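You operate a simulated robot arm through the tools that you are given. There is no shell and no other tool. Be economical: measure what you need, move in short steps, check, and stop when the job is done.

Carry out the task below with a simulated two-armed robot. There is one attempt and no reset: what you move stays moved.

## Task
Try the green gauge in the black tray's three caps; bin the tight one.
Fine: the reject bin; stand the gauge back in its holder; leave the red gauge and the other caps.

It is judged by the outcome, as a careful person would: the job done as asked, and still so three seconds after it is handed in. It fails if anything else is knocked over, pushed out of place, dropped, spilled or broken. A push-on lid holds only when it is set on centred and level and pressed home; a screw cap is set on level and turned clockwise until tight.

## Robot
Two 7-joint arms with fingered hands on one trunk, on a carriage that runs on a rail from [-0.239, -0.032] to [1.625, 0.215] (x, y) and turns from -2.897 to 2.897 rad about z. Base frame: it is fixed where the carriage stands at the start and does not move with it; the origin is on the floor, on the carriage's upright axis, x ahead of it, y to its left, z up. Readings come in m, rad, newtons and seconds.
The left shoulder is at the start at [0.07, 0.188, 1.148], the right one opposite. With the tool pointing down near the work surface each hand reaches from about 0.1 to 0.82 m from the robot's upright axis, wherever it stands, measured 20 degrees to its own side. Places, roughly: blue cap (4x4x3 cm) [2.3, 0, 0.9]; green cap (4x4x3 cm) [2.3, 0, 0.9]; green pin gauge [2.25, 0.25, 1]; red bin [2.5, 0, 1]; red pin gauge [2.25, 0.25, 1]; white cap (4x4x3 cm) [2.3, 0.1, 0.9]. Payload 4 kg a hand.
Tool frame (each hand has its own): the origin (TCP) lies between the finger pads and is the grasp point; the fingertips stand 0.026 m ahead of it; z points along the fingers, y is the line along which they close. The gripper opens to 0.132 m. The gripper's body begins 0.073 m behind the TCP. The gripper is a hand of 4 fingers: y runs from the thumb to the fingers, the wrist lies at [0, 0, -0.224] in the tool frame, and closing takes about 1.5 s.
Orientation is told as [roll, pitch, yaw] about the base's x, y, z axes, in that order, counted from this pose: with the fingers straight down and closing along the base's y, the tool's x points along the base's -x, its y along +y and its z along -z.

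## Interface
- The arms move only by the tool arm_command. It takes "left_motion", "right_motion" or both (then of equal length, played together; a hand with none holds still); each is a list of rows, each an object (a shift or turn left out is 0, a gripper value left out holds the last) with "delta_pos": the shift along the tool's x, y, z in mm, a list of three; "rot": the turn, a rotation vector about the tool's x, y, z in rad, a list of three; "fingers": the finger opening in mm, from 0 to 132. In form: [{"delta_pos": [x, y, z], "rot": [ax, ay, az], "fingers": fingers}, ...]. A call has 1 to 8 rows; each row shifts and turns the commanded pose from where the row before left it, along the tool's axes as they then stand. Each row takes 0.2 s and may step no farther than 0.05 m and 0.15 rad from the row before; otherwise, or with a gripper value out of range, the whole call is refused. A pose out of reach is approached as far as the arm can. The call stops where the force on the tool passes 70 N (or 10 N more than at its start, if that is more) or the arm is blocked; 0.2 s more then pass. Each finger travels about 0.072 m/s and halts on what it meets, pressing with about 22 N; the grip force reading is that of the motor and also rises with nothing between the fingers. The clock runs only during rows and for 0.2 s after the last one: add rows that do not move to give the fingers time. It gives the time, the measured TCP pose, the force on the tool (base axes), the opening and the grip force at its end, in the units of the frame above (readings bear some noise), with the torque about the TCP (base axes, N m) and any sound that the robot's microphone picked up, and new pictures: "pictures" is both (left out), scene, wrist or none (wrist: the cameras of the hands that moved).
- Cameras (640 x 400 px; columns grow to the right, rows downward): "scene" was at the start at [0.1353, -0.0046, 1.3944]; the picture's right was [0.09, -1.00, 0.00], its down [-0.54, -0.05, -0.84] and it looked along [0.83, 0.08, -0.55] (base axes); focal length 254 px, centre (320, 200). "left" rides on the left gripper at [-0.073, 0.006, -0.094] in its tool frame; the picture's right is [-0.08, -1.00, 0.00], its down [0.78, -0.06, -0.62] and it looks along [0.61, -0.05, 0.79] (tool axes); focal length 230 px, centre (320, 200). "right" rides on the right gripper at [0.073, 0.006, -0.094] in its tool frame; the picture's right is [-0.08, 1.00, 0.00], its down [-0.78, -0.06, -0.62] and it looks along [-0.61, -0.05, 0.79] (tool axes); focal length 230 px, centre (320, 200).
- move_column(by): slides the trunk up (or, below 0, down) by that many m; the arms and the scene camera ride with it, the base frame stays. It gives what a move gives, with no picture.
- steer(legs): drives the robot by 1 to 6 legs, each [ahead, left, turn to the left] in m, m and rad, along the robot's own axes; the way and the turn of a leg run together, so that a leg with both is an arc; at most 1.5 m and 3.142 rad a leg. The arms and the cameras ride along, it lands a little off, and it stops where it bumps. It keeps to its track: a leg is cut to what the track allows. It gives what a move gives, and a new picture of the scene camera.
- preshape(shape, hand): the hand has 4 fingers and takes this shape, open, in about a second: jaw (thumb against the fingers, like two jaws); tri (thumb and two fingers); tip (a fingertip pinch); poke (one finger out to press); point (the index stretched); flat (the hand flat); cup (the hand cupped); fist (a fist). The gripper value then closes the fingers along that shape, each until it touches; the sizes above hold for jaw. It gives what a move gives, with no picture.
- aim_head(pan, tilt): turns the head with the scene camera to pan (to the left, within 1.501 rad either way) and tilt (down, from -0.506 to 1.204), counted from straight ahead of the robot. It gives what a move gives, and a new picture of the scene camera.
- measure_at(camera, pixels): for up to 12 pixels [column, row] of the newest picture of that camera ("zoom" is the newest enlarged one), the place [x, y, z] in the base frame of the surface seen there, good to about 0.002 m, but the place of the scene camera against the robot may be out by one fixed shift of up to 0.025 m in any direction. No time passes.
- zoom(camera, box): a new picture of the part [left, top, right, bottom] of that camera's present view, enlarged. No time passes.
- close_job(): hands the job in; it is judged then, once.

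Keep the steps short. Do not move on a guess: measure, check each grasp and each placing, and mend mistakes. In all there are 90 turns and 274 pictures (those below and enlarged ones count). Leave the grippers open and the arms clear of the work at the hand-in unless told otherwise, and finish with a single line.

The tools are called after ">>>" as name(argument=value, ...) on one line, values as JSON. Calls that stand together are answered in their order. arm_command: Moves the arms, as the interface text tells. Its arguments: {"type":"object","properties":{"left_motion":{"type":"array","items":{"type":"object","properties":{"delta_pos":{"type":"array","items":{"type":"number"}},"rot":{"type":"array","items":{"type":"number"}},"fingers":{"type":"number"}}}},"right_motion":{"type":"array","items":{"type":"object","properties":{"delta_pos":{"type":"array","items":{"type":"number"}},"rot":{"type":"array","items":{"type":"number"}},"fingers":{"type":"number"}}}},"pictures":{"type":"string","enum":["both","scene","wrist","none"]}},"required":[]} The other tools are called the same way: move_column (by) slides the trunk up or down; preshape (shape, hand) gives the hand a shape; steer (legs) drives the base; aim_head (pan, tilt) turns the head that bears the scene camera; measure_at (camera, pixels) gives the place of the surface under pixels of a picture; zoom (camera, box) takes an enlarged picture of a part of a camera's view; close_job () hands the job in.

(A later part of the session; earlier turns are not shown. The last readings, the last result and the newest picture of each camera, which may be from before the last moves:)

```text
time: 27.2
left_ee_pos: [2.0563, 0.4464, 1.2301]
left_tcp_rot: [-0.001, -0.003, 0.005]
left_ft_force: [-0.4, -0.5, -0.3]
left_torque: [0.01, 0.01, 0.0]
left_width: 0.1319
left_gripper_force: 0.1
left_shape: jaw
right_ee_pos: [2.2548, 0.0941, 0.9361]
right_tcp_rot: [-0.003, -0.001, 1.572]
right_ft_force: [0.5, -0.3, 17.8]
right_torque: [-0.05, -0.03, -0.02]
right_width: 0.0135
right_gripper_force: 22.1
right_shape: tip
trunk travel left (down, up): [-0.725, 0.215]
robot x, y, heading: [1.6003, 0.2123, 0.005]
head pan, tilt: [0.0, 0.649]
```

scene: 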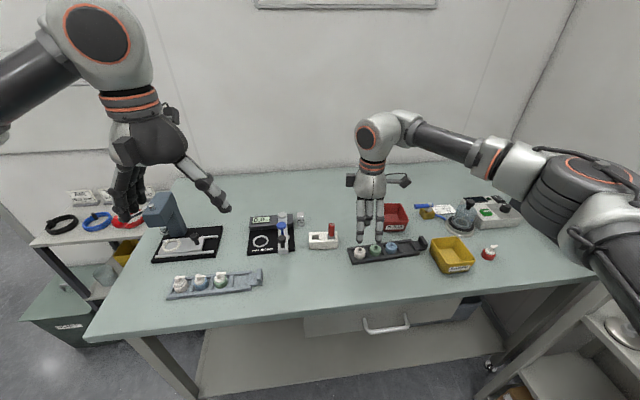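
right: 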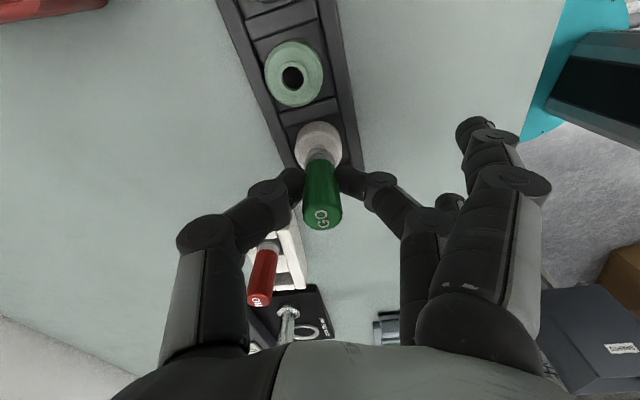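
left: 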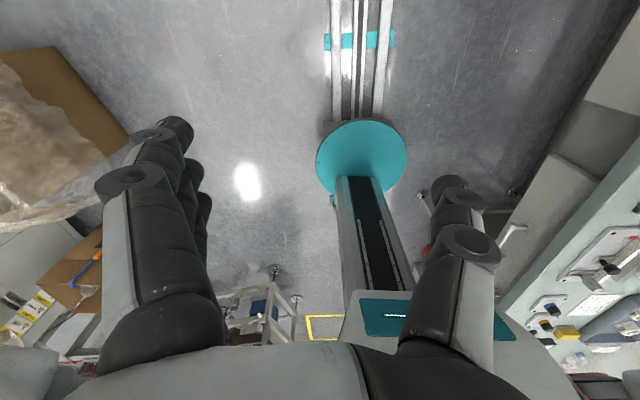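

At 18 mm depth it met a stop (17.8 N), likely bottomed. Withdraw straight up and check that the cap stays.

>>> arm_command(right_motion=[{"delta_pos": [0, 0, -5]}, {"delta_pos": [0, 0, -10]}, {"delta_pos": [0, 0, -15]}, {"delta_pos": [0, 0, -20]}, {}], pictures="wrist")

>>> zoom(camera="right", box=[220, 50, 420, 175])

```text
time: 28.4
left_ee_pos: [2.0581, 0.4464, 1.2277]
left_tcp_rot: [0.0, 0.0, 0.004]
left_ft_force: [-0.3, -0.2, -0.3]
left_torque: [0.0, 0.02, -0.02]
left_width: 0.1319
left_gripper_force: 0.1
left_shape: jaw
right_ee_pos: [2.2547, 0.0928, 0.9824]
right_tcp_rot: [0.0, 0.001, 1.575]
right_ft_force: [0.1, -0.8, -0.8]
right_torque: [0.0, 0.0, 0.0]
right_width: 0.0133
right_gripper_force: 22.4
right_shape: tip
trunk travel left (down, up): [-0.725, 0.215]
robot x, y, heading: [1.5982, 0.2101, 0.003]
head pan, tilt: [0.0, 0.649]
```

right: 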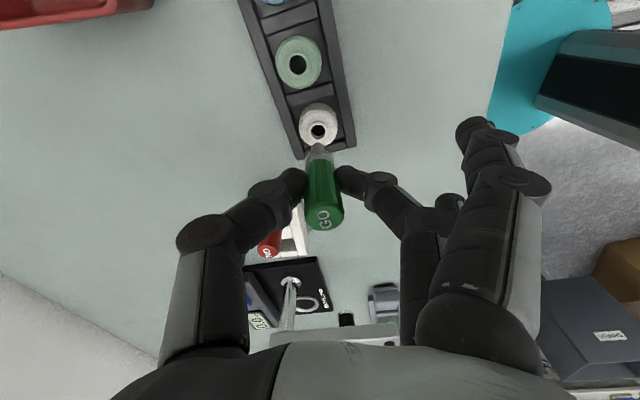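

```text
3.20 times, centred on (320, 112) of right
```

zoom: 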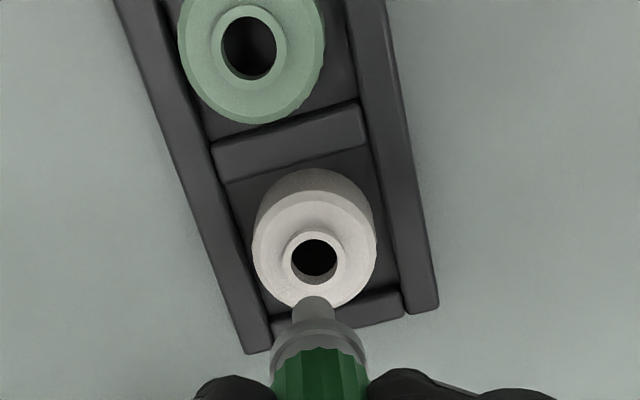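

White took the gauge and stayed in place. Measure the green hole and the pin.

>>> measure_at(camera="zoom", pixels=[[216, 45], [282, 45], [249, 12], [249, 83], [300, 315], [328, 315], [314, 303], [287, 257], [343, 257], [314, 236], [314, 284]])

```text
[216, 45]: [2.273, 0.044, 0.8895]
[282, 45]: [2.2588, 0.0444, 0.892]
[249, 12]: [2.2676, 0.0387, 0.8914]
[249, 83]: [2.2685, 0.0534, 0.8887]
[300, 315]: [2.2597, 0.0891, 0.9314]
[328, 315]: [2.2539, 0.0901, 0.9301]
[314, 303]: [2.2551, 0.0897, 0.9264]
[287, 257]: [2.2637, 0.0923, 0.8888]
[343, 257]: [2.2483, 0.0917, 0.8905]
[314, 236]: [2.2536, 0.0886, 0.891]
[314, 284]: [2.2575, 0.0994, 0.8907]
```

>>> arm_command(right_motion=[{"delta_pos": [24, -5.4, 0]}, {"delta_pos": [23.8, -5.4, 0]}, {"delta_pos": [0, 0, 14]}, {}], pictures="wrist")

>>> zoom(camera="right", box=[240, 80, 400, 180])

```text
time: 29.4
left_ee_pos: [2.0588, 0.4455, 1.2283]
left_tcp_rot: [-0.001, 0.0, 0.004]
left_ft_force: [-0.1, 0.7, -0.2]
left_torque: [0.0, 0.01, 0.0]
left_width: 0.1319
left_gripper_force: 0.0
left_shape: jaw
right_ee_pos: [2.2665, 0.0452, 0.9701]
right_tcp_rot: [0.001, 0.001, 1.573]
right_ft_force: [-0.2, 0.5, -1.1]
right_torque: [0.0, 0.0, -0.02]
right_width: 0.0133
right_gripper_force: 22.2
right_shape: tip
trunk travel left (down, up): [-0.725, 0.215]
robot x, y, heading: [1.5982, 0.2121, 0.0]
head pan, tilt: [0.0, 0.649]
```

right: 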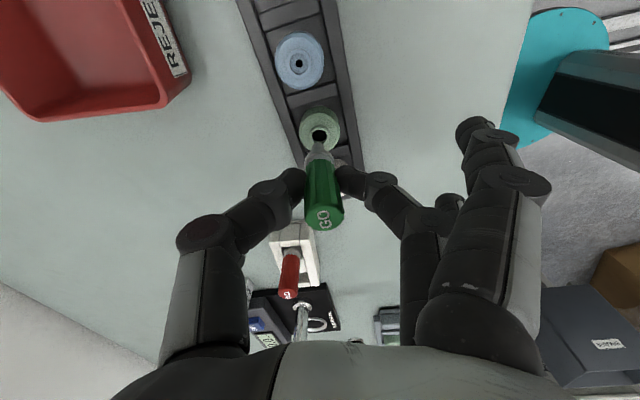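

```text
4.00 times, centred on (320, 130) of right
```

zoom: 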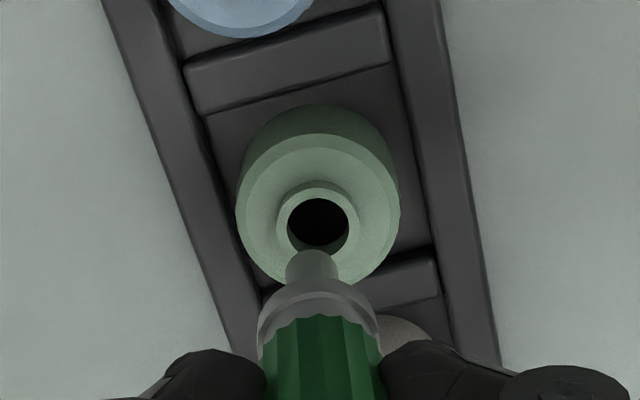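

>>> measure_at(camera="zoom", pixels=[[281, 222], [356, 222], [318, 190], [311, 258], [311, 268], [292, 265], [332, 265]])

```text
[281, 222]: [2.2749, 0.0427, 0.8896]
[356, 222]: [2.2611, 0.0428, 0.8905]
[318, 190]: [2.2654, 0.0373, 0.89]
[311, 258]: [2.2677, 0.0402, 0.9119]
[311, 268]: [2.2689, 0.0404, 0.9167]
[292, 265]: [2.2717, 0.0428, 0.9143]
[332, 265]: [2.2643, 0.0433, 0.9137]
```

Nearly aligned; x −1 mm, then down in small rows.

>>> arm_command(right_motion=[{"delta_pos": [0, 1, 0]}, {"delta_pos": [0, 0, 12]}, {"delta_pos": [0, 0, 4]}, {"delta_pos": [0, 0, 4]}, {"delta_pos": [0, 0, 4]}], pictures="wrist")

>>> zoom(camera="right", box=[240, 80, 400, 180])

```text
time: 30.6
left_ee_pos: [2.0591, 0.4454, 1.2273]
left_tcp_rot: [-0.001, -0.001, 0.002]
left_ft_force: [0.6, 0.5, -0.1]
left_torque: [-0.03, -0.01, 0.02]
left_width: 0.1322
left_gripper_force: 0.1
left_shape: jaw
right_ee_pos: [2.2651, 0.0456, 0.9459]
right_tcp_rot: [-0.001, -0.002, 1.576]
right_ft_force: [0.1, 0.0, -0.3]
right_torque: [0.0, -0.01, -0.02]
right_width: 0.0131
right_gripper_force: 22.6
right_shape: tip
trunk travel left (down, up): [-0.725, 0.215]
robot x, y, heading: [1.6009, 0.2091, 0.006]
head pan, tilt: [0.0, 0.649]
```

right: 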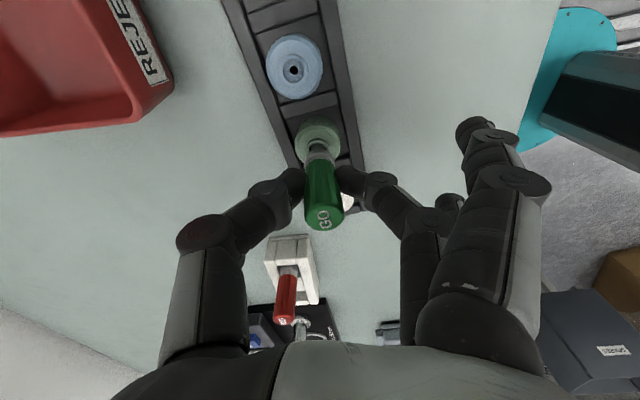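

```text
4.00 times, centred on (320, 130) of right
```

zoom: 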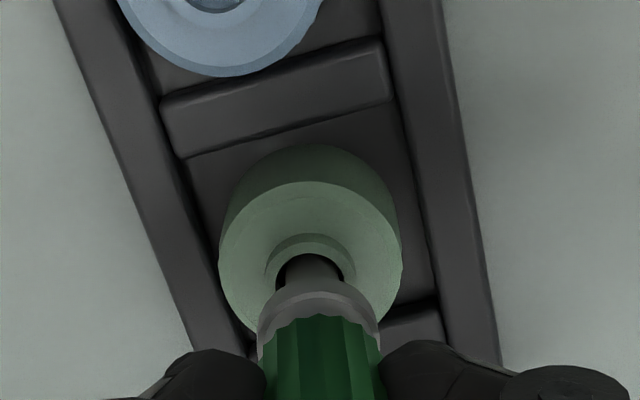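

Freely in at 8 mm. Continue to the same depth as the white one.

>>> arm_command(right_motion=[{"delta_pos": [0, 0, 3]}, {"delta_pos": [0, 0, 3]}, {"delta_pos": [0, 0, 2]}], pictures="none")

```text
time: 31.4
left_ee_pos: [2.0579, 0.4471, 1.2265]
left_tcp_rot: [0.0, -0.002, 0.002]
left_ft_force: [0.0, -1.3, 0.6]
left_torque: [0.03, -0.01, -0.02]
left_width: 0.132
left_gripper_force: 0.1
left_shape: jaw
right_ee_pos: [2.2656, 0.0451, 0.9373]
right_tcp_rot: [0.001, -0.001, 1.574]
right_ft_force: [0.2, 0.3, 0.2]
right_torque: [0.03, -0.01, 0.0]
right_width: 0.0132
right_gripper_force: 22.3
right_shape: tip
trunk travel left (down, up): [-0.725, 0.215]
robot x, y, heading: [1.5979, 0.2112, 0.008]
head pan, tilt: [0.0, 0.649]
```

Green takes it freely. Withdraw and look at blue.

>>> arm_command(right_motion=[{"delta_pos": [0, 0, -5]}, {"delta_pos": [0, 0, -15]}, {"delta_pos": [0, 0, -25]}, {}], pictures="wrist")

>>> zoom(camera="right", box=[220, 45, 420, 170])

```text
time: 32.4
left_ee_pos: [2.0579, 0.4457, 1.2271]
left_tcp_rot: [-0.001, 0.001, 0.002]
left_ft_force: [0.6, -0.4, 0.5]
left_torque: [0.03, 0.0, 0.02]
left_width: 0.1318
left_gripper_force: 0.1
left_shape: jaw
right_ee_pos: [2.2653, 0.0446, 0.9817]
right_tcp_rot: [0.0, 0.002, 1.574]
right_ft_force: [0.6, -0.4, -1.0]
right_torque: [0.01, -0.03, 0.0]
right_width: 0.0132
right_gripper_force: 22.0
right_shape: tip
trunk travel left (down, up): [-0.725, 0.215]
robot x, y, heading: [1.5973, 0.2091, 0.006]
head pan, tilt: [0.0, 0.649]
```

right: 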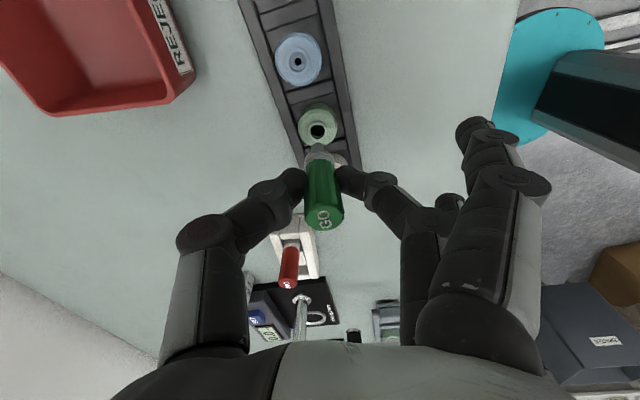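

```text
3.20 times, centred on (320, 108) of right
```

zoom: 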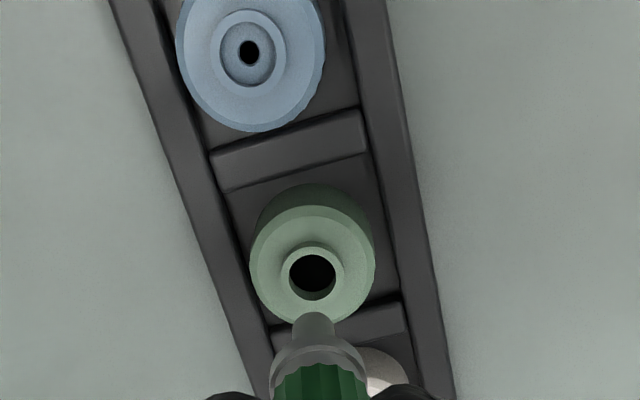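

>>> measure_at(camera="zoom", pixels=[[215, 50], [282, 50], [249, 15], [249, 86], [249, 52], [230, 52], [249, 75], [314, 325]])

```text
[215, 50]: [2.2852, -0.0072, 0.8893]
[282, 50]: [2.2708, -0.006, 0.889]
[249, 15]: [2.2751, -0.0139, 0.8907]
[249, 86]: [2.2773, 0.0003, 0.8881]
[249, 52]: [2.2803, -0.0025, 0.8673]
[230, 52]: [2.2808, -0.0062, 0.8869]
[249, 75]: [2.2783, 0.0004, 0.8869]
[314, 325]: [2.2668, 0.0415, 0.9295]
```

>>> arm_command(right_motion=[{"delta_pos": [26, -5.6, 0]}, {"delta_pos": [25.4, -5.6, 0]}, {"delta_pos": [0, 0, 12]}, {}], pictures="wrist")

>>> zoom(camera="right", box=[240, 80, 400, 180])

```text
time: 33.4
left_ee_pos: [2.0585, 0.4446, 1.2278]
left_tcp_rot: [0.001, -0.001, 0.005]
left_ft_force: [0.2, -0.2, 0.3]
left_torque: [0.01, -0.01, -0.01]
left_width: 0.1316
left_gripper_force: 0.0
left_shape: jaw
right_ee_pos: [2.2761, -0.0065, 0.969]
right_tcp_rot: [-0.001, 0.0, 1.573]
right_ft_force: [0.1, -0.5, -1.2]
right_torque: [0.02, -0.01, 0.02]
right_width: 0.0131
right_gripper_force: 21.7
right_shape: tip
trunk travel left (down, up): [-0.725, 0.215]
robot x, y, heading: [1.5982, 0.2115, 0.005]
head pan, tilt: [0.0, 0.649]
```

right: 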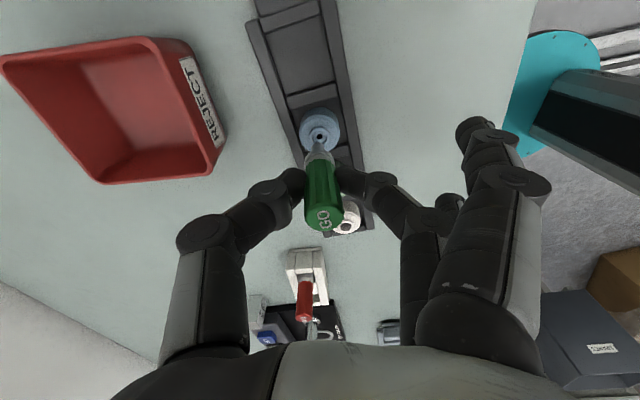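

```text
4.00 times, centred on (320, 130) of right
```

zoom: 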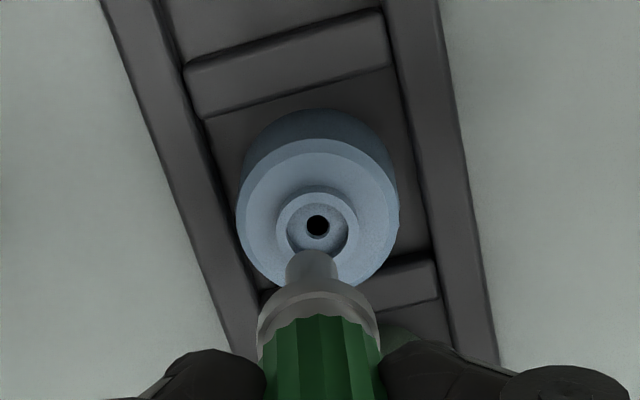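

Same offset as for green: x −1 mm, then gently down.

>>> arm_command(right_motion=[{"delta_pos": [0, 1, 0]}, {"delta_pos": [0, 0, 12]}, {"delta_pos": [0, 0, 3]}, {"delta_pos": [0, 0, 3]}], pictures="none")

>>> arm_command(right_motion=[{"delta_pos": [0, 0, 2]}, {"delta_pos": [0, 0, 1.5]}], pictures="wrist")

>>> zoom(camera="right", box=[240, 80, 400, 180])

```text
time: 34.4
left_ee_pos: [2.0585, 0.4459, 1.2291]
left_tcp_rot: [-0.001, -0.001, 0.004]
left_ft_force: [-0.3, 0.6, -0.2]
left_torque: [0.02, -0.02, -0.05]
left_width: 0.1319
left_gripper_force: 0.0
left_shape: jaw
right_ee_pos: [2.2762, -0.0063, 0.9514]
right_tcp_rot: [0.0, 0.0, 1.574]
right_ft_force: [0.4, 0.9, -0.3]
right_torque: [0.0, 0.0, -0.01]
right_width: 0.0132
right_gripper_force: 21.9
right_shape: tip
trunk travel left (down, up): [-0.725, 0.215]
robot x, y, heading: [1.5972, 0.2106, 0.006]
head pan, tilt: [0.0, 0.649]
```

```text
time: 35.0
left_ee_pos: [2.0567, 0.446, 1.229]
left_tcp_rot: [0.001, -0.001, 0.005]
left_ft_force: [0.1, -0.2, 0.4]
left_torque: [-0.01, 0.0, -0.02]
left_width: 0.1322
left_gripper_force: 0.0
left_shape: jaw
right_ee_pos: [2.2749, -0.0065, 0.9502]
right_tcp_rot: [-0.001, 0.0, 1.575]
right_ft_force: [0.8, -0.2, 9.7]
right_torque: [0.03, -0.02, 0.01]
right_width: 0.0132
right_gripper_force: 21.8
right_shape: tip
trunk travel left (down, up): [-0.725, 0.215]
robot x, y, heading: [1.5963, 0.2122, 0.005]
head pan, tilt: [0.0, 0.649]
```

right: 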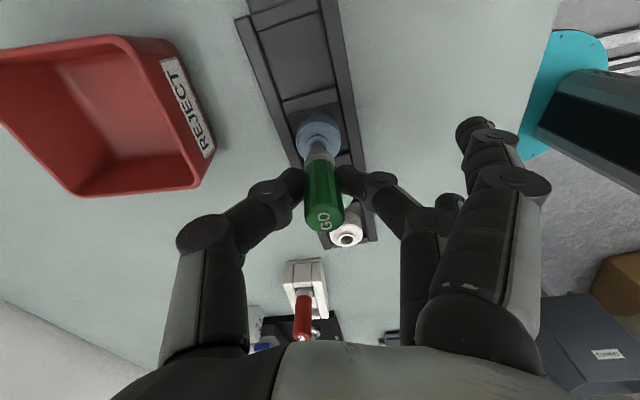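

```text
4.00 times, centred on (320, 130) of right
```

zoom: 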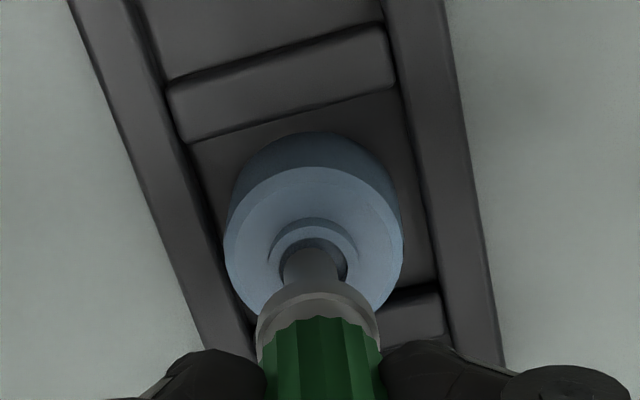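

Blue stops the pin at ~4 mm (9.7 N) whereas white and green took 17–18 mm: blue is the tight one. Withdraw and carry the gauge back above its holder.

>>> arm_command(right_motion=[{"delta_pos": [0, 0, -10]}, {"delta_pos": [0, 0, -40]}, {"delta_pos": [0, 0, -40]}, {"delta_pos": [-45, -6, -5]}, {"delta_pos": [-45, -6, 0]}, {"delta_pos": [-45, -6, 0]}, {"delta_pos": [-45, -6, 0]}, {"delta_pos": [-45, -6, 0]}], pictures="none")

>>> arm_command(right_motion=[{"delta_pos": [-10, 0, 0]}, {}], pictures="both")

>>> zoom(camera="right", box=[220, 20, 420, 170])

```text
time: 36.8
left_ee_pos: [2.0579, 0.4481, 1.2279]
left_tcp_rot: [-0.004, -0.003, 0.003]
left_ft_force: [0.1, 0.0, -0.3]
left_torque: [-0.03, -0.02, -0.03]
left_width: 0.132
left_gripper_force: 0.0
left_shape: jaw
right_ee_pos: [2.3062, 0.2216, 1.0434]
right_tcp_rot: [-0.003, 0.004, 1.572]
right_ft_force: [0.3, 0.8, -0.1]
right_torque: [-0.03, -0.02, 0.0]
right_width: 0.0133
right_gripper_force: 22.1
right_shape: tip
trunk travel left (down, up): [-0.725, 0.215]
robot x, y, heading: [1.6035, 0.211, 0.002]
head pan, tilt: [0.0, 0.649]
```

```text
time: 37.4
left_ee_pos: [2.0579, 0.4455, 1.2271]
left_tcp_rot: [-0.001, -0.002, 0.003]
left_ft_force: [-0.4, -0.2, 0.6]
left_torque: [-0.01, 0.01, 0.03]
left_width: 0.1319
left_gripper_force: 0.1
left_shape: jaw
right_ee_pos: [2.3046, 0.2308, 1.0427]
right_tcp_rot: [0.001, -0.001, 1.575]
right_ft_force: [-1.2, -0.4, -0.9]
right_torque: [-0.02, 0.0, -0.03]
right_width: 0.0132
right_gripper_force: 22.0
right_shape: tip
trunk travel left (down, up): [-0.725, 0.215]
robot x, y, heading: [1.5969, 0.2071, 0.003]
head pan, tilt: [0.0, 0.649]
```

scene: 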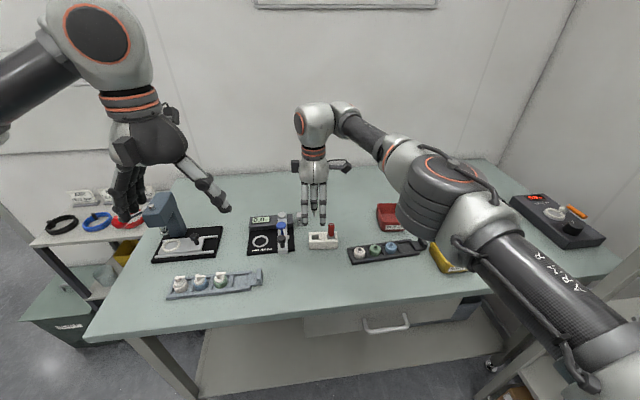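
right: 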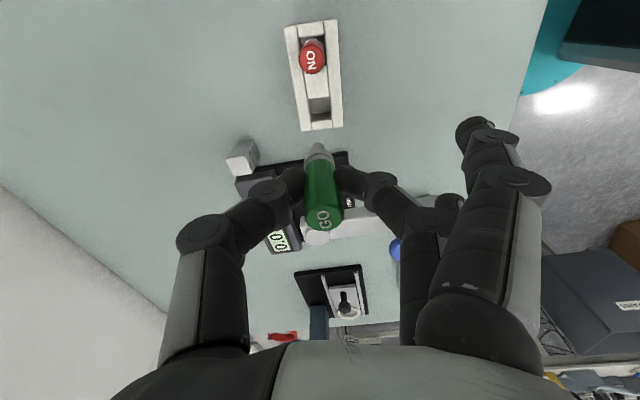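

```text
2.67 times, centred on (320, 95) of right
```

zoom: 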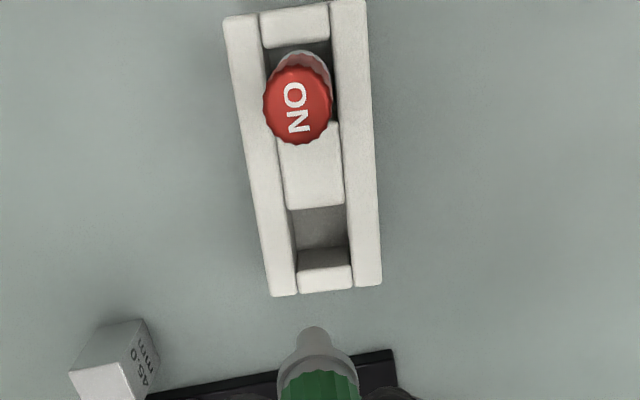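

Measure the slot's rims and the pin.

>>> measure_at(camera="zoom", pixels=[[284, 235], [352, 230], [314, 202], [324, 275], [320, 225], [306, 345], [326, 345], [316, 335], [316, 60], [282, 60]])

```text
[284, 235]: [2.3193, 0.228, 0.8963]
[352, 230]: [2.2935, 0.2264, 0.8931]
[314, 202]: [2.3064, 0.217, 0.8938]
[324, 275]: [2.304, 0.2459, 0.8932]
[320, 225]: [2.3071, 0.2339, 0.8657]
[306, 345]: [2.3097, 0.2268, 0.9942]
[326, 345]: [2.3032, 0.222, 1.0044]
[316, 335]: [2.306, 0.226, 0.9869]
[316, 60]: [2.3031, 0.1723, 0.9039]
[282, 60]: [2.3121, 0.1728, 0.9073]
```

Slot centre ≈(2.3065, 0.229). Align to the recorded seat pose and go down to z≈0.950 (pin in slot).

>>> arm_command(right_motion=[{"delta_pos": [1.9, -1, 0]}, {"delta_pos": [0, 0, 30]}, {"delta_pos": [0, 0, 30]}, {"delta_pos": [0, 0, 20]}, {}], pictures="wrist")

>>> zoom(camera="right", box=[220, 45, 420, 170])

```text
time: 38.6
left_ee_pos: [2.0587, 0.4454, 1.228]
left_tcp_rot: [0.0, -0.001, 0.002]
left_ft_force: [0.3, 0.5, 0.4]
left_torque: [0.01, 0.0, 0.04]
left_width: 0.1318
left_gripper_force: 0.0
left_shape: jaw
right_ee_pos: [2.3075, 0.2255, 0.9629]
right_tcp_rot: [0.0, -0.002, 1.574]
right_ft_force: [-0.4, -1.2, -0.7]
right_torque: [0.01, 0.02, -0.01]
right_width: 0.0134
right_gripper_force: 22.0
right_shape: tip
trunk travel left (down, up): [-0.725, 0.215]
robot x, y, heading: [1.6016, 0.2066, 0.004]
head pan, tilt: [0.0, 0.649]
```

right: 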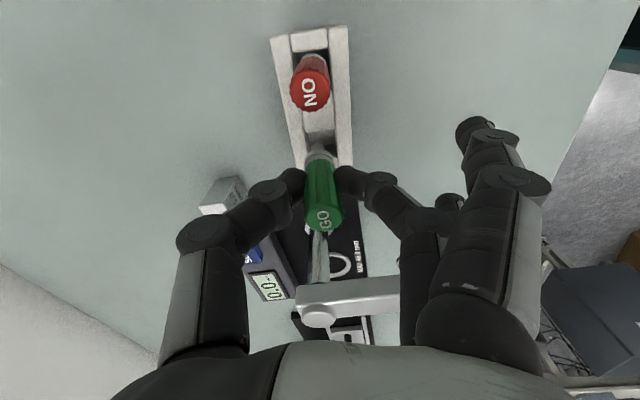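

```text
3.20 times, centred on (320, 108) of right
```

zoom: 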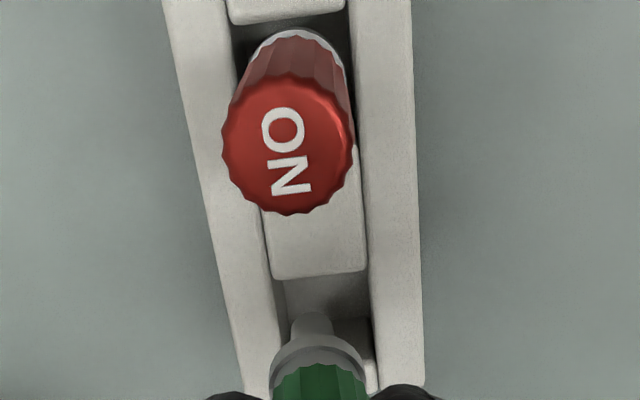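

The reading wandered ~3 mm; let it settle and read again, with the slot measured.

>>> arm_command(right_motion=[{}, {}], pictures="wrist")

>>> zoom(camera="right", box=[220, 85, 380, 185])

>>> measure_at(camera="zoom", pixels=[[320, 275], [390, 270], [350, 290], [396, 345], [330, 320], [368, 320], [348, 310], [440, 300], [298, 300], [405, 300]])

```text
time: 39.2
left_ee_pos: [2.0574, 0.4457, 1.2269]
left_tcp_rot: [0.0, -0.001, 0.005]
left_ft_force: [0.3, -0.1, -0.3]
left_torque: [-0.02, 0.0, 0.01]
left_width: 0.1317
left_gripper_force: 0.1
left_shape: jaw
right_ee_pos: [2.3077, 0.2269, 0.9631]
right_tcp_rot: [0.0, -0.001, 1.573]
right_ft_force: [-0.1, -0.6, 0.0]
right_torque: [0.0, 0.02, -0.03]
right_width: 0.0133
right_gripper_force: 21.9
right_shape: tip
trunk travel left (down, up): [-0.725, 0.215]
robot x, y, heading: [1.5958, 0.2127, 0.001]
head pan, tilt: [0.0, 0.649]
```

right: 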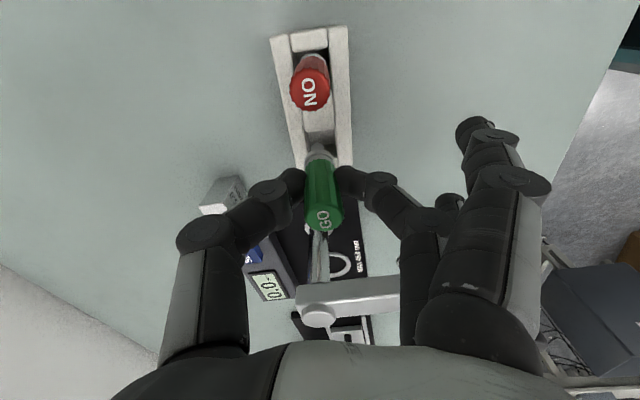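

```text
4.00 times, centred on (300, 135) of right
```

zoom: 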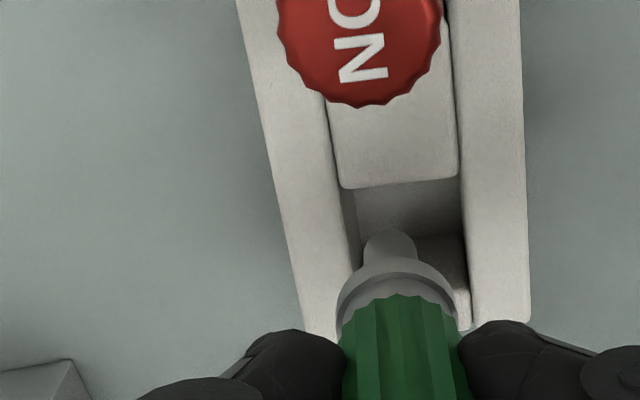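

```text
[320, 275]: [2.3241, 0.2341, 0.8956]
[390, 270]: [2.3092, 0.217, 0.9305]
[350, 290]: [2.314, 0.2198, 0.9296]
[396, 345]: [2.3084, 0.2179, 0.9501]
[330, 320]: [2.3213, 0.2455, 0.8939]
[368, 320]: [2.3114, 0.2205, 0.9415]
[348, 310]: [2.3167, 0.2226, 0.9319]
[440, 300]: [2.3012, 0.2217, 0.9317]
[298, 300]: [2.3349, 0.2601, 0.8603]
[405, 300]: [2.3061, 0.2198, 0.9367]
```

Gauge axis ≈(2.309, 0.226) vs slot centre (2.3065, 0.229). Correct by −2 mm x, +2 mm y, then down 20 mm.

>>> arm_command(right_motion=[{"delta_pos": [-2, 2, 0]}, {"delta_pos": [0, 0, 8]}, {"delta_pos": [0, 0, 6]}, {"delta_pos": [0, 0, 6]}, {}], pictures="wrist")

>>> zoom(camera="right", box=[240, 85, 400, 185])

```text
time: 40.4
left_ee_pos: [2.0582, 0.4454, 1.2278]
left_tcp_rot: [-0.002, -0.002, 0.004]
left_ft_force: [0.1, 0.2, 0.1]
left_torque: [-0.01, 0.0, 0.01]
left_width: 0.132
left_gripper_force: 0.1
left_shape: jaw
right_ee_pos: [2.3039, 0.2288, 0.9437]
right_tcp_rot: [-0.002, -0.001, 1.576]
right_ft_force: [-0.2, 0.1, 0.1]
right_torque: [-0.01, -0.03, -0.01]
right_width: 0.013
right_gripper_force: 22.0
right_shape: tip
trunk travel left (down, up): [-0.725, 0.215]
robot x, y, heading: [1.597, 0.2116, 0.003]
head pan, tilt: [0.0, 0.649]
```

right: 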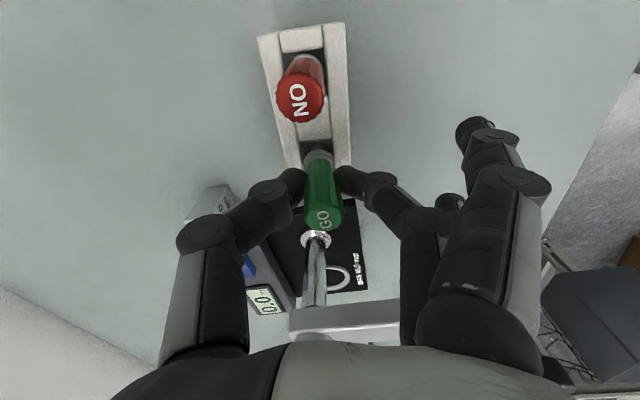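

```text
4.00 times, centred on (320, 135) of right
```

zoom: 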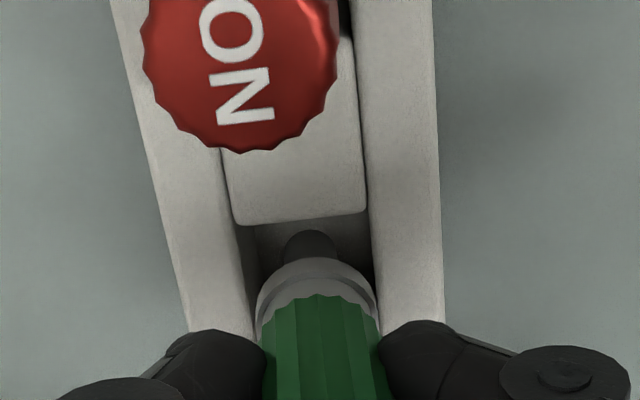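

Pin is centred in the slot. Lower the rest gently.

>>> arm_command(right_motion=[{"delta_pos": [0, -0.5, 5]}, {"delta_pos": [0, 0, 4]}, {"delta_pos": [0, 0, 2]}], pictures="wrist")

>>> zoom(camera="right", box=[240, 85, 400, 185])

```text
time: 41.2
left_ee_pos: [2.0598, 0.4461, 1.2284]
left_tcp_rot: [0.0, 0.0, 0.003]
left_ft_force: [0.3, 0.3, 0.5]
left_torque: [0.01, 0.0, -0.02]
left_width: 0.1317
left_gripper_force: 0.1
left_shape: jaw
right_ee_pos: [2.3033, 0.2284, 0.9334]
right_tcp_rot: [0.0, -0.001, 1.573]
right_ft_force: [-0.1, -0.6, -1.0]
right_torque: [0.01, -0.02, 0.02]
right_width: 0.0132
right_gripper_force: 22.1
right_shape: tip
trunk travel left (down, up): [-0.725, 0.215]
robot x, y, heading: [1.5955, 0.2098, 0.008]
head pan, tilt: [0.0, 0.649]
```

right: 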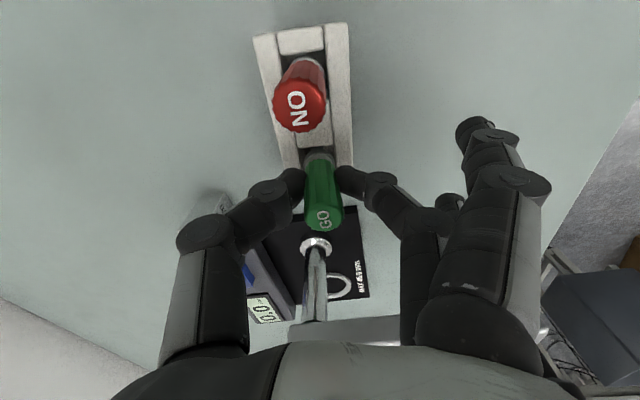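

```text
4.00 times, centred on (320, 135) of right
```

zoom: 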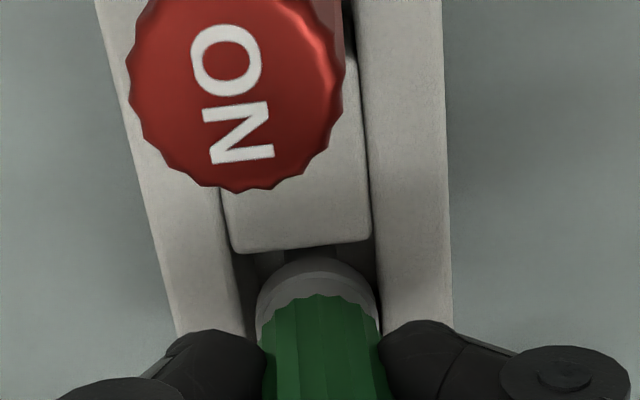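

Collar is closer to the right wall; shift +1.5 mm in x and lower to contact.

>>> arm_command(right_motion=[{"delta_pos": [0, -1.7, 0]}, {"delta_pos": [0, 0, 1.5]}, {"delta_pos": [0, 0, 1.5]}], pictures="none")

```text
time: 42.0
left_ee_pos: [2.058, 0.4453, 1.2293]
left_tcp_rot: [0.001, -0.004, 0.005]
left_ft_force: [-0.5, -0.1, 0.7]
left_torque: [0.0, -0.01, 0.01]
left_width: 0.132
left_gripper_force: 0.0
left_shape: jaw
right_ee_pos: [2.3055, 0.2277, 0.9301]
right_tcp_rot: [-0.002, 0.001, 1.574]
right_ft_force: [0.7, -1.0, 1.1]
right_torque: [0.03, -0.02, 0.0]
right_width: 0.0133
right_gripper_force: 21.9
right_shape: tip
trunk travel left (down, up): [-0.725, 0.215]
robot x, y, heading: [1.5987, 0.2139, -0.0]
head pan, tilt: [0.0, 0.649]
```

>>> arm_command(right_motion=[{"delta_pos": [0, 0, 1.2]}], pictures="none")

```text
time: 42.4
left_ee_pos: [2.0571, 0.4449, 1.229]
left_tcp_rot: [0.0, -0.001, 0.005]
left_ft_force: [0.5, 0.3, -0.3]
left_torque: [0.01, -0.02, -0.02]
left_width: 0.132
left_gripper_force: 0.1
left_shape: jaw
right_ee_pos: [2.3047, 0.2289, 0.9299]
right_tcp_rot: [-0.001, 0.0, 1.575]
right_ft_force: [1.2, 0.6, 5.8]
right_torque: [0.02, -0.05, -0.03]
right_width: 0.0131
right_gripper_force: 21.8
right_shape: tip
trunk travel left (down, up): [-0.725, 0.215]
robot x, y, heading: [1.5975, 0.21, 0.007]
head pan, tilt: [0.0, 0.649]
```

5.8 N: seated on the floor of the slot. Release slowly to 50 mm.

>>> arm_command(right_motion=[{"delta_pos": [0, 0, -0.8], "fingers": 18}, {"fingers": 24}, {"fingers": 36}, {"fingers": 50}, {}], pictures="wrist")

>>> zoom(camera="right", box=[200, 80, 440, 230])

```text
time: 43.6
left_ee_pos: [2.057, 0.4456, 1.2292]
left_tcp_rot: [-0.002, 0.0, 0.002]
left_ft_force: [0.0, 0.1, 0.2]
left_torque: [-0.02, -0.02, -0.03]
left_width: 0.1318
left_gripper_force: 0.1
left_shape: jaw
right_ee_pos: [2.305, 0.2284, 0.9296]
right_tcp_rot: [-0.001, 0.001, 1.574]
right_ft_force: [-0.1, 0.0, 0.1]
right_torque: [0.0, 0.01, 0.05]
right_width: 0.0494
right_gripper_force: 0.0
right_shape: tip
trunk travel left (down, up): [-0.725, 0.215]
robot x, y, heading: [1.5963, 0.2095, 0.005]
head pan, tilt: [0.0, 0.649]
```

right: 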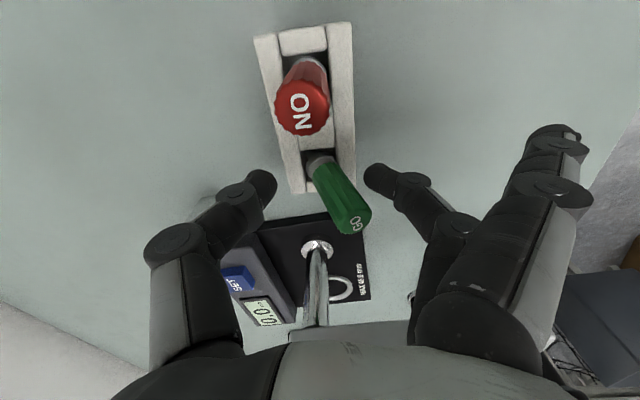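

```text
2.67 times, centred on (320, 155) of right
```

zoom: 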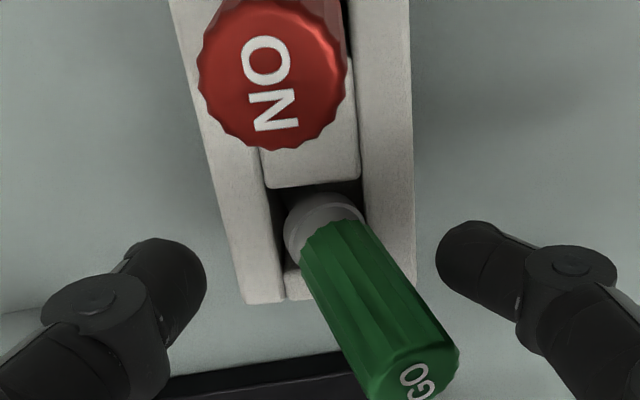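

The gauge leans toward −x after release. I measure the lean, then regrip to straighten it.

>>> measure_at(camera="zoom", pixels=[[408, 375], [390, 300], [345, 240], [318, 215], [290, 235], [360, 215], [450, 350], [325, 270]])

>>> zoom(camera="scene", box=[270, 190, 370, 260])

```text
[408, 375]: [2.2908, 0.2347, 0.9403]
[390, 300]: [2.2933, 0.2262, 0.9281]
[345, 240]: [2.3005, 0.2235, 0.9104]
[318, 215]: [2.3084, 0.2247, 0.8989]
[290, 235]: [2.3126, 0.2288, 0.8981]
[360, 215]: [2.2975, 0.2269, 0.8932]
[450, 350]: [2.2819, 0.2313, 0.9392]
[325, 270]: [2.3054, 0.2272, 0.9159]
```

```text
5.71 times, centred on (320, 225) of scene
```

zoom: 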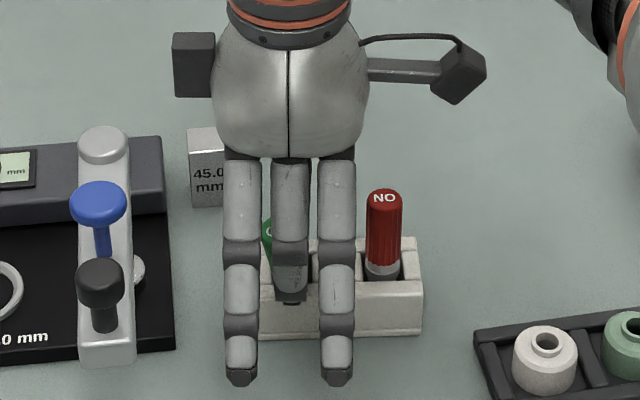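

The top leans ~17 mm to −x and ~4 mm to +y. Close gently; the finger on the −x side will push it upright.

>>> arm_command(right_motion=[{"delta_pos": [-1, 0, 0], "fingers": 40}, {"fingers": 32}, {"fingers": 24}, {"fingers": 16}, {"fingers": 0}, {}, {}], pictures="wrist")

>>> zoom(camera="right", box=[200, 80, 440, 230])

```text
time: 45.2
left_ee_pos: [2.0595, 0.4448, 1.2278]
left_tcp_rot: [0.0, 0.001, 0.003]
left_ft_force: [0.0, -0.3, -0.2]
left_torque: [0.03, 0.02, 0.0]
left_width: 0.1321
left_gripper_force: 0.1
left_shape: jaw
right_ee_pos: [2.3061, 0.2291, 0.9299]
right_tcp_rot: [-0.001, 0.0, 1.575]
right_ft_force: [-0.6, 0.1, 0.0]
right_torque: [-0.04, 0.02, -0.01]
right_width: 0.0119
right_gripper_force: 21.8
right_shape: tip
trunk travel left (down, up): [-0.725, 0.215]
robot x, y, heading: [1.5976, 0.214, 0.001]
head pan, tilt: [0.0, 0.649]
```

right: 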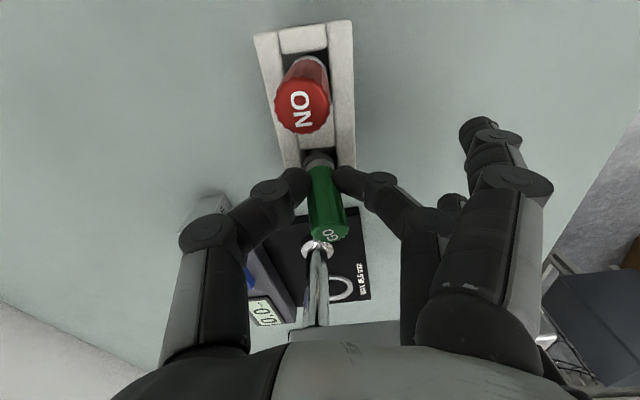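

```text
2.67 times, centred on (320, 155) of right
```

zoom: 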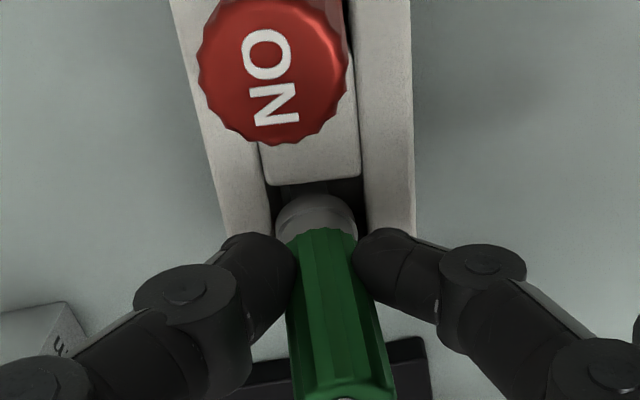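

>>> measure_at(camera="right", pixels=[[320, 160], [320, 175], [323, 190], [325, 205], [327, 220], [329, 235], [312, 195], [334, 195], [314, 230], [345, 230]])

>>> zoom(camera="right", box=[280, 140, 380, 250])

```text
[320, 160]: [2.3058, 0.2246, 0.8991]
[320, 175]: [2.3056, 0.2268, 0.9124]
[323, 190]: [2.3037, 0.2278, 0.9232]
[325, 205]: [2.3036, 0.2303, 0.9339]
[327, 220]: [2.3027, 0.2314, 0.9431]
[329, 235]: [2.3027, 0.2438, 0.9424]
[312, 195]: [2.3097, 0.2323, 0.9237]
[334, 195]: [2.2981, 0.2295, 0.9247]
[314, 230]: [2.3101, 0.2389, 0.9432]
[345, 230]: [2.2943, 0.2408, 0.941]
```

```text
3.64 times, centred on (330, 195) of right
```

zoom: 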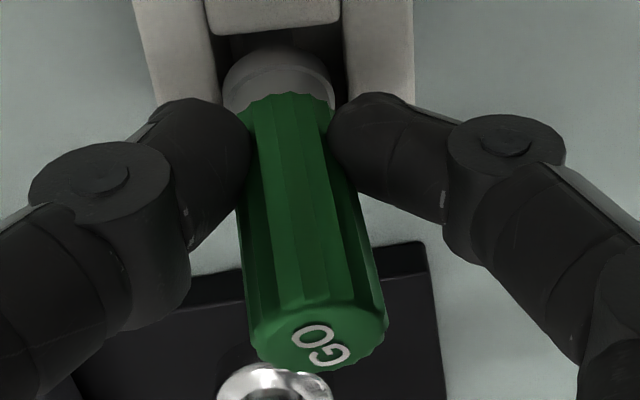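

Now held off-centre with an ~8° lean to +y. I open slightly, shift +6 mm in y to be centred on the handle, and close again before lifting and levelling.

>>> arm_command(right_motion=[{"fingers": 20}, {"fingers": 24}, {"delta_pos": [-3, 0, 0]}, {"delta_pos": [-3, 0, 0]}, {"fingers": 14}, {"fingers": 0}, {}, {}], pictures="wrist")

>>> zoom(camera="right", box=[280, 140, 380, 250])

```text
time: 47.0
left_ee_pos: [2.0589, 0.4462, 1.2281]
left_tcp_rot: [0.0, 0.0, 0.003]
left_ft_force: [0.3, -0.5, 0.4]
left_torque: [0.01, 0.04, -0.02]
left_width: 0.1318
left_gripper_force: 0.1
left_shape: jaw
right_ee_pos: [2.3059, 0.2359, 0.9293]
right_tcp_rot: [-0.001, 0.0, 1.575]
right_ft_force: [-0.3, 0.1, -0.3]
right_torque: [0.0, 0.02, 0.03]
right_width: 0.0133
right_gripper_force: 22.1
right_shape: tip
trunk travel left (down, up): [-0.725, 0.215]
robot x, y, heading: [1.5971, 0.2114, 0.005]
head pan, tilt: [0.0, 0.649]
```

right: 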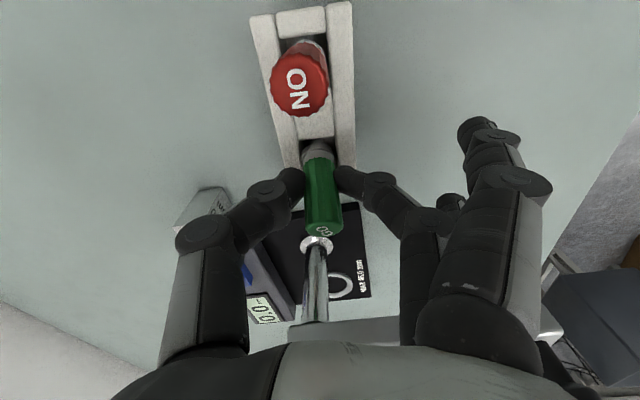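

```text
3.64 times, centred on (330, 195) of right
```

zoom: 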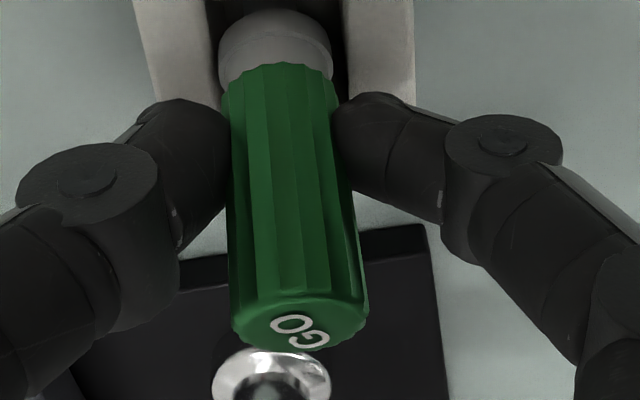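

Centred now. Measure the y-lean along the handle.

>>> measure_at(camera="right", pixels=[[318, 150], [319, 162], [320, 175], [321, 188], [322, 200], [323, 210], [323, 220], [323, 232], [309, 225], [337, 225]])

```text
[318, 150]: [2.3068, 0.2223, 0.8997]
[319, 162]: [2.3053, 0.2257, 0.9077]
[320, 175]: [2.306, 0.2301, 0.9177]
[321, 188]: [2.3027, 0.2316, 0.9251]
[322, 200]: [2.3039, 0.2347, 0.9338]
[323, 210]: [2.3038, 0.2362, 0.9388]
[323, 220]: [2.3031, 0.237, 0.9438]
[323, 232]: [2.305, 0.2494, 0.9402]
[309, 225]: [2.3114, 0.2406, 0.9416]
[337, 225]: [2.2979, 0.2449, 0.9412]
```

Lean is ~17° to +y, ~3° to −x. Lift 45 mm clear, then tilt the tool to make the gauge vertical.

>>> arm_command(right_motion=[{"delta_pos": [0, 0, -10]}, {"delta_pos": [0, 0, -15]}, {"delta_pos": [0, 0, -25]}, {}, {"rot": [0, -0.1, 0]}, {"rot": [0, -0.1, 0]}, {"rot": [0, -0.1, 0]}, {}], pictures="both")

>>> zoom(camera="right", box=[280, 120, 380, 250])

>>> zoom(camera="scene", box=[270, 180, 370, 260])

```text
time: 48.8
left_ee_pos: [2.0585, 0.4462, 1.2279]
left_tcp_rot: [0.0, -0.001, 0.004]
left_ft_force: [-0.6, -0.2, 0.1]
left_torque: [-0.01, 0.01, -0.02]
left_width: 0.1316
left_gripper_force: 0.1
left_shape: jaw
right_ee_pos: [2.3071, 0.2359, 0.979]
right_tcp_rot: [0.001, -0.301, 1.574]
right_ft_force: [-0.2, 0.4, -0.5]
right_torque: [-0.04, 0.01, -0.01]
right_width: 0.0134
right_gripper_force: 21.5
right_shape: tip
trunk travel left (down, up): [-0.725, 0.215]
robot x, y, heading: [1.5973, 0.2109, 0.001]
head pan, tilt: [0.0, 0.649]
```

scene: 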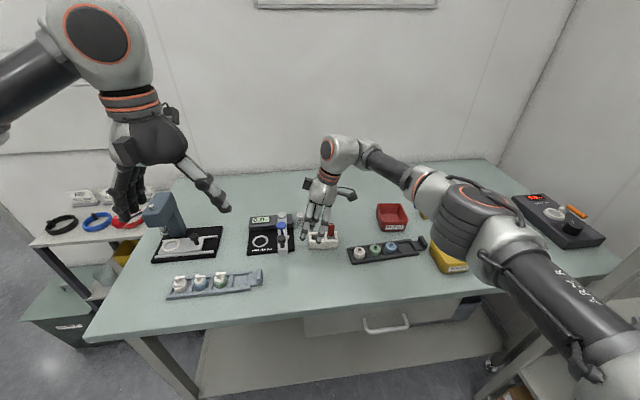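
right: 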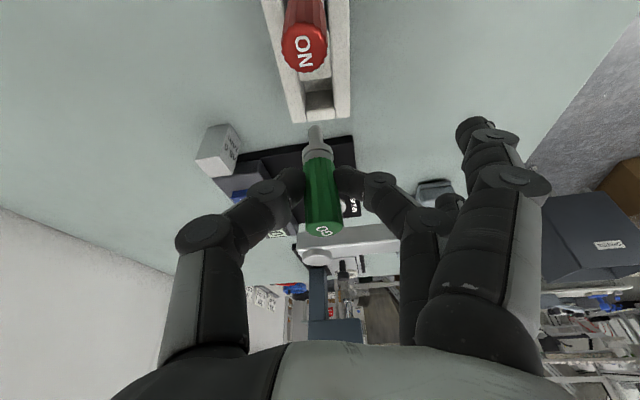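

```text
3.08 times, centred on (330, 185) of right
```

zoom: 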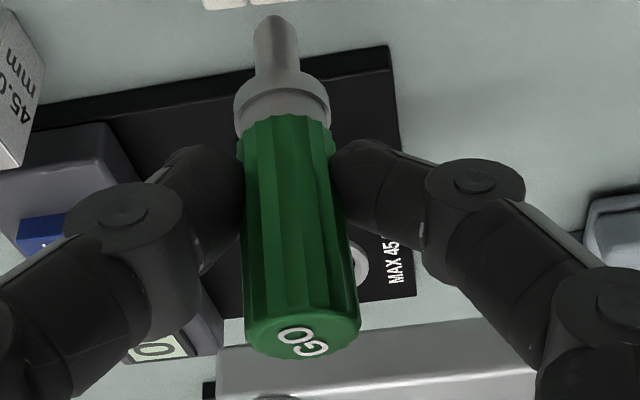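

```text
5.00 times, centred on (320, 220) of scene
```

zoom: 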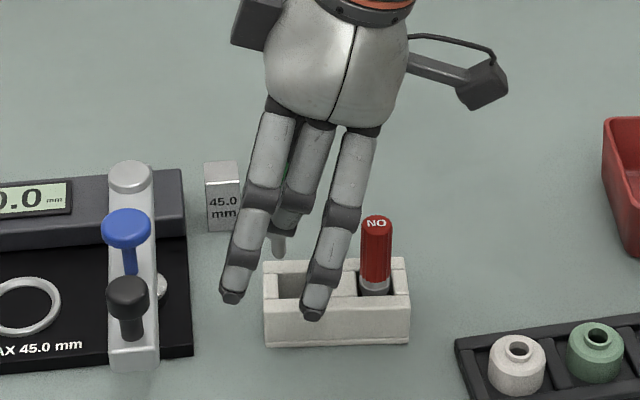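

>>> measure_at(camera="right", pixels=[[316, 130], [316, 138], [318, 155], [320, 170], [322, 190], [323, 205], [324, 218], [324, 230], [311, 137], [322, 137], [309, 220], [338, 220]])

>>> measure_at(camera="right", pixels=[[297, 80], [338, 80], [318, 92], [319, 112], [310, 104], [335, 104]])

```text
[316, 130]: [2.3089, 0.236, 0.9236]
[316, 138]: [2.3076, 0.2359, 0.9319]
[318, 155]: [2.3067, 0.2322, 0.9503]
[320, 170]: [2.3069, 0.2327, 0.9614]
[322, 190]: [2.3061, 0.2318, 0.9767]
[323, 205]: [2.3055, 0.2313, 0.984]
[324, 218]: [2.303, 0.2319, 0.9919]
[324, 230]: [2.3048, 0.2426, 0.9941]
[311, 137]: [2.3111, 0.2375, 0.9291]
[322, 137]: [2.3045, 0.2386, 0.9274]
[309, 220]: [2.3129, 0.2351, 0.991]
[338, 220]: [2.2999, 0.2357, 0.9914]
```

```text
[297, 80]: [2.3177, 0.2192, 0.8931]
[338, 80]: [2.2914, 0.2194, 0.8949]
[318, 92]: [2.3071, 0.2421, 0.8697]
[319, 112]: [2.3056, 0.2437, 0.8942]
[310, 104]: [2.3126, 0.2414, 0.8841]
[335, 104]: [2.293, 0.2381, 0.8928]
```

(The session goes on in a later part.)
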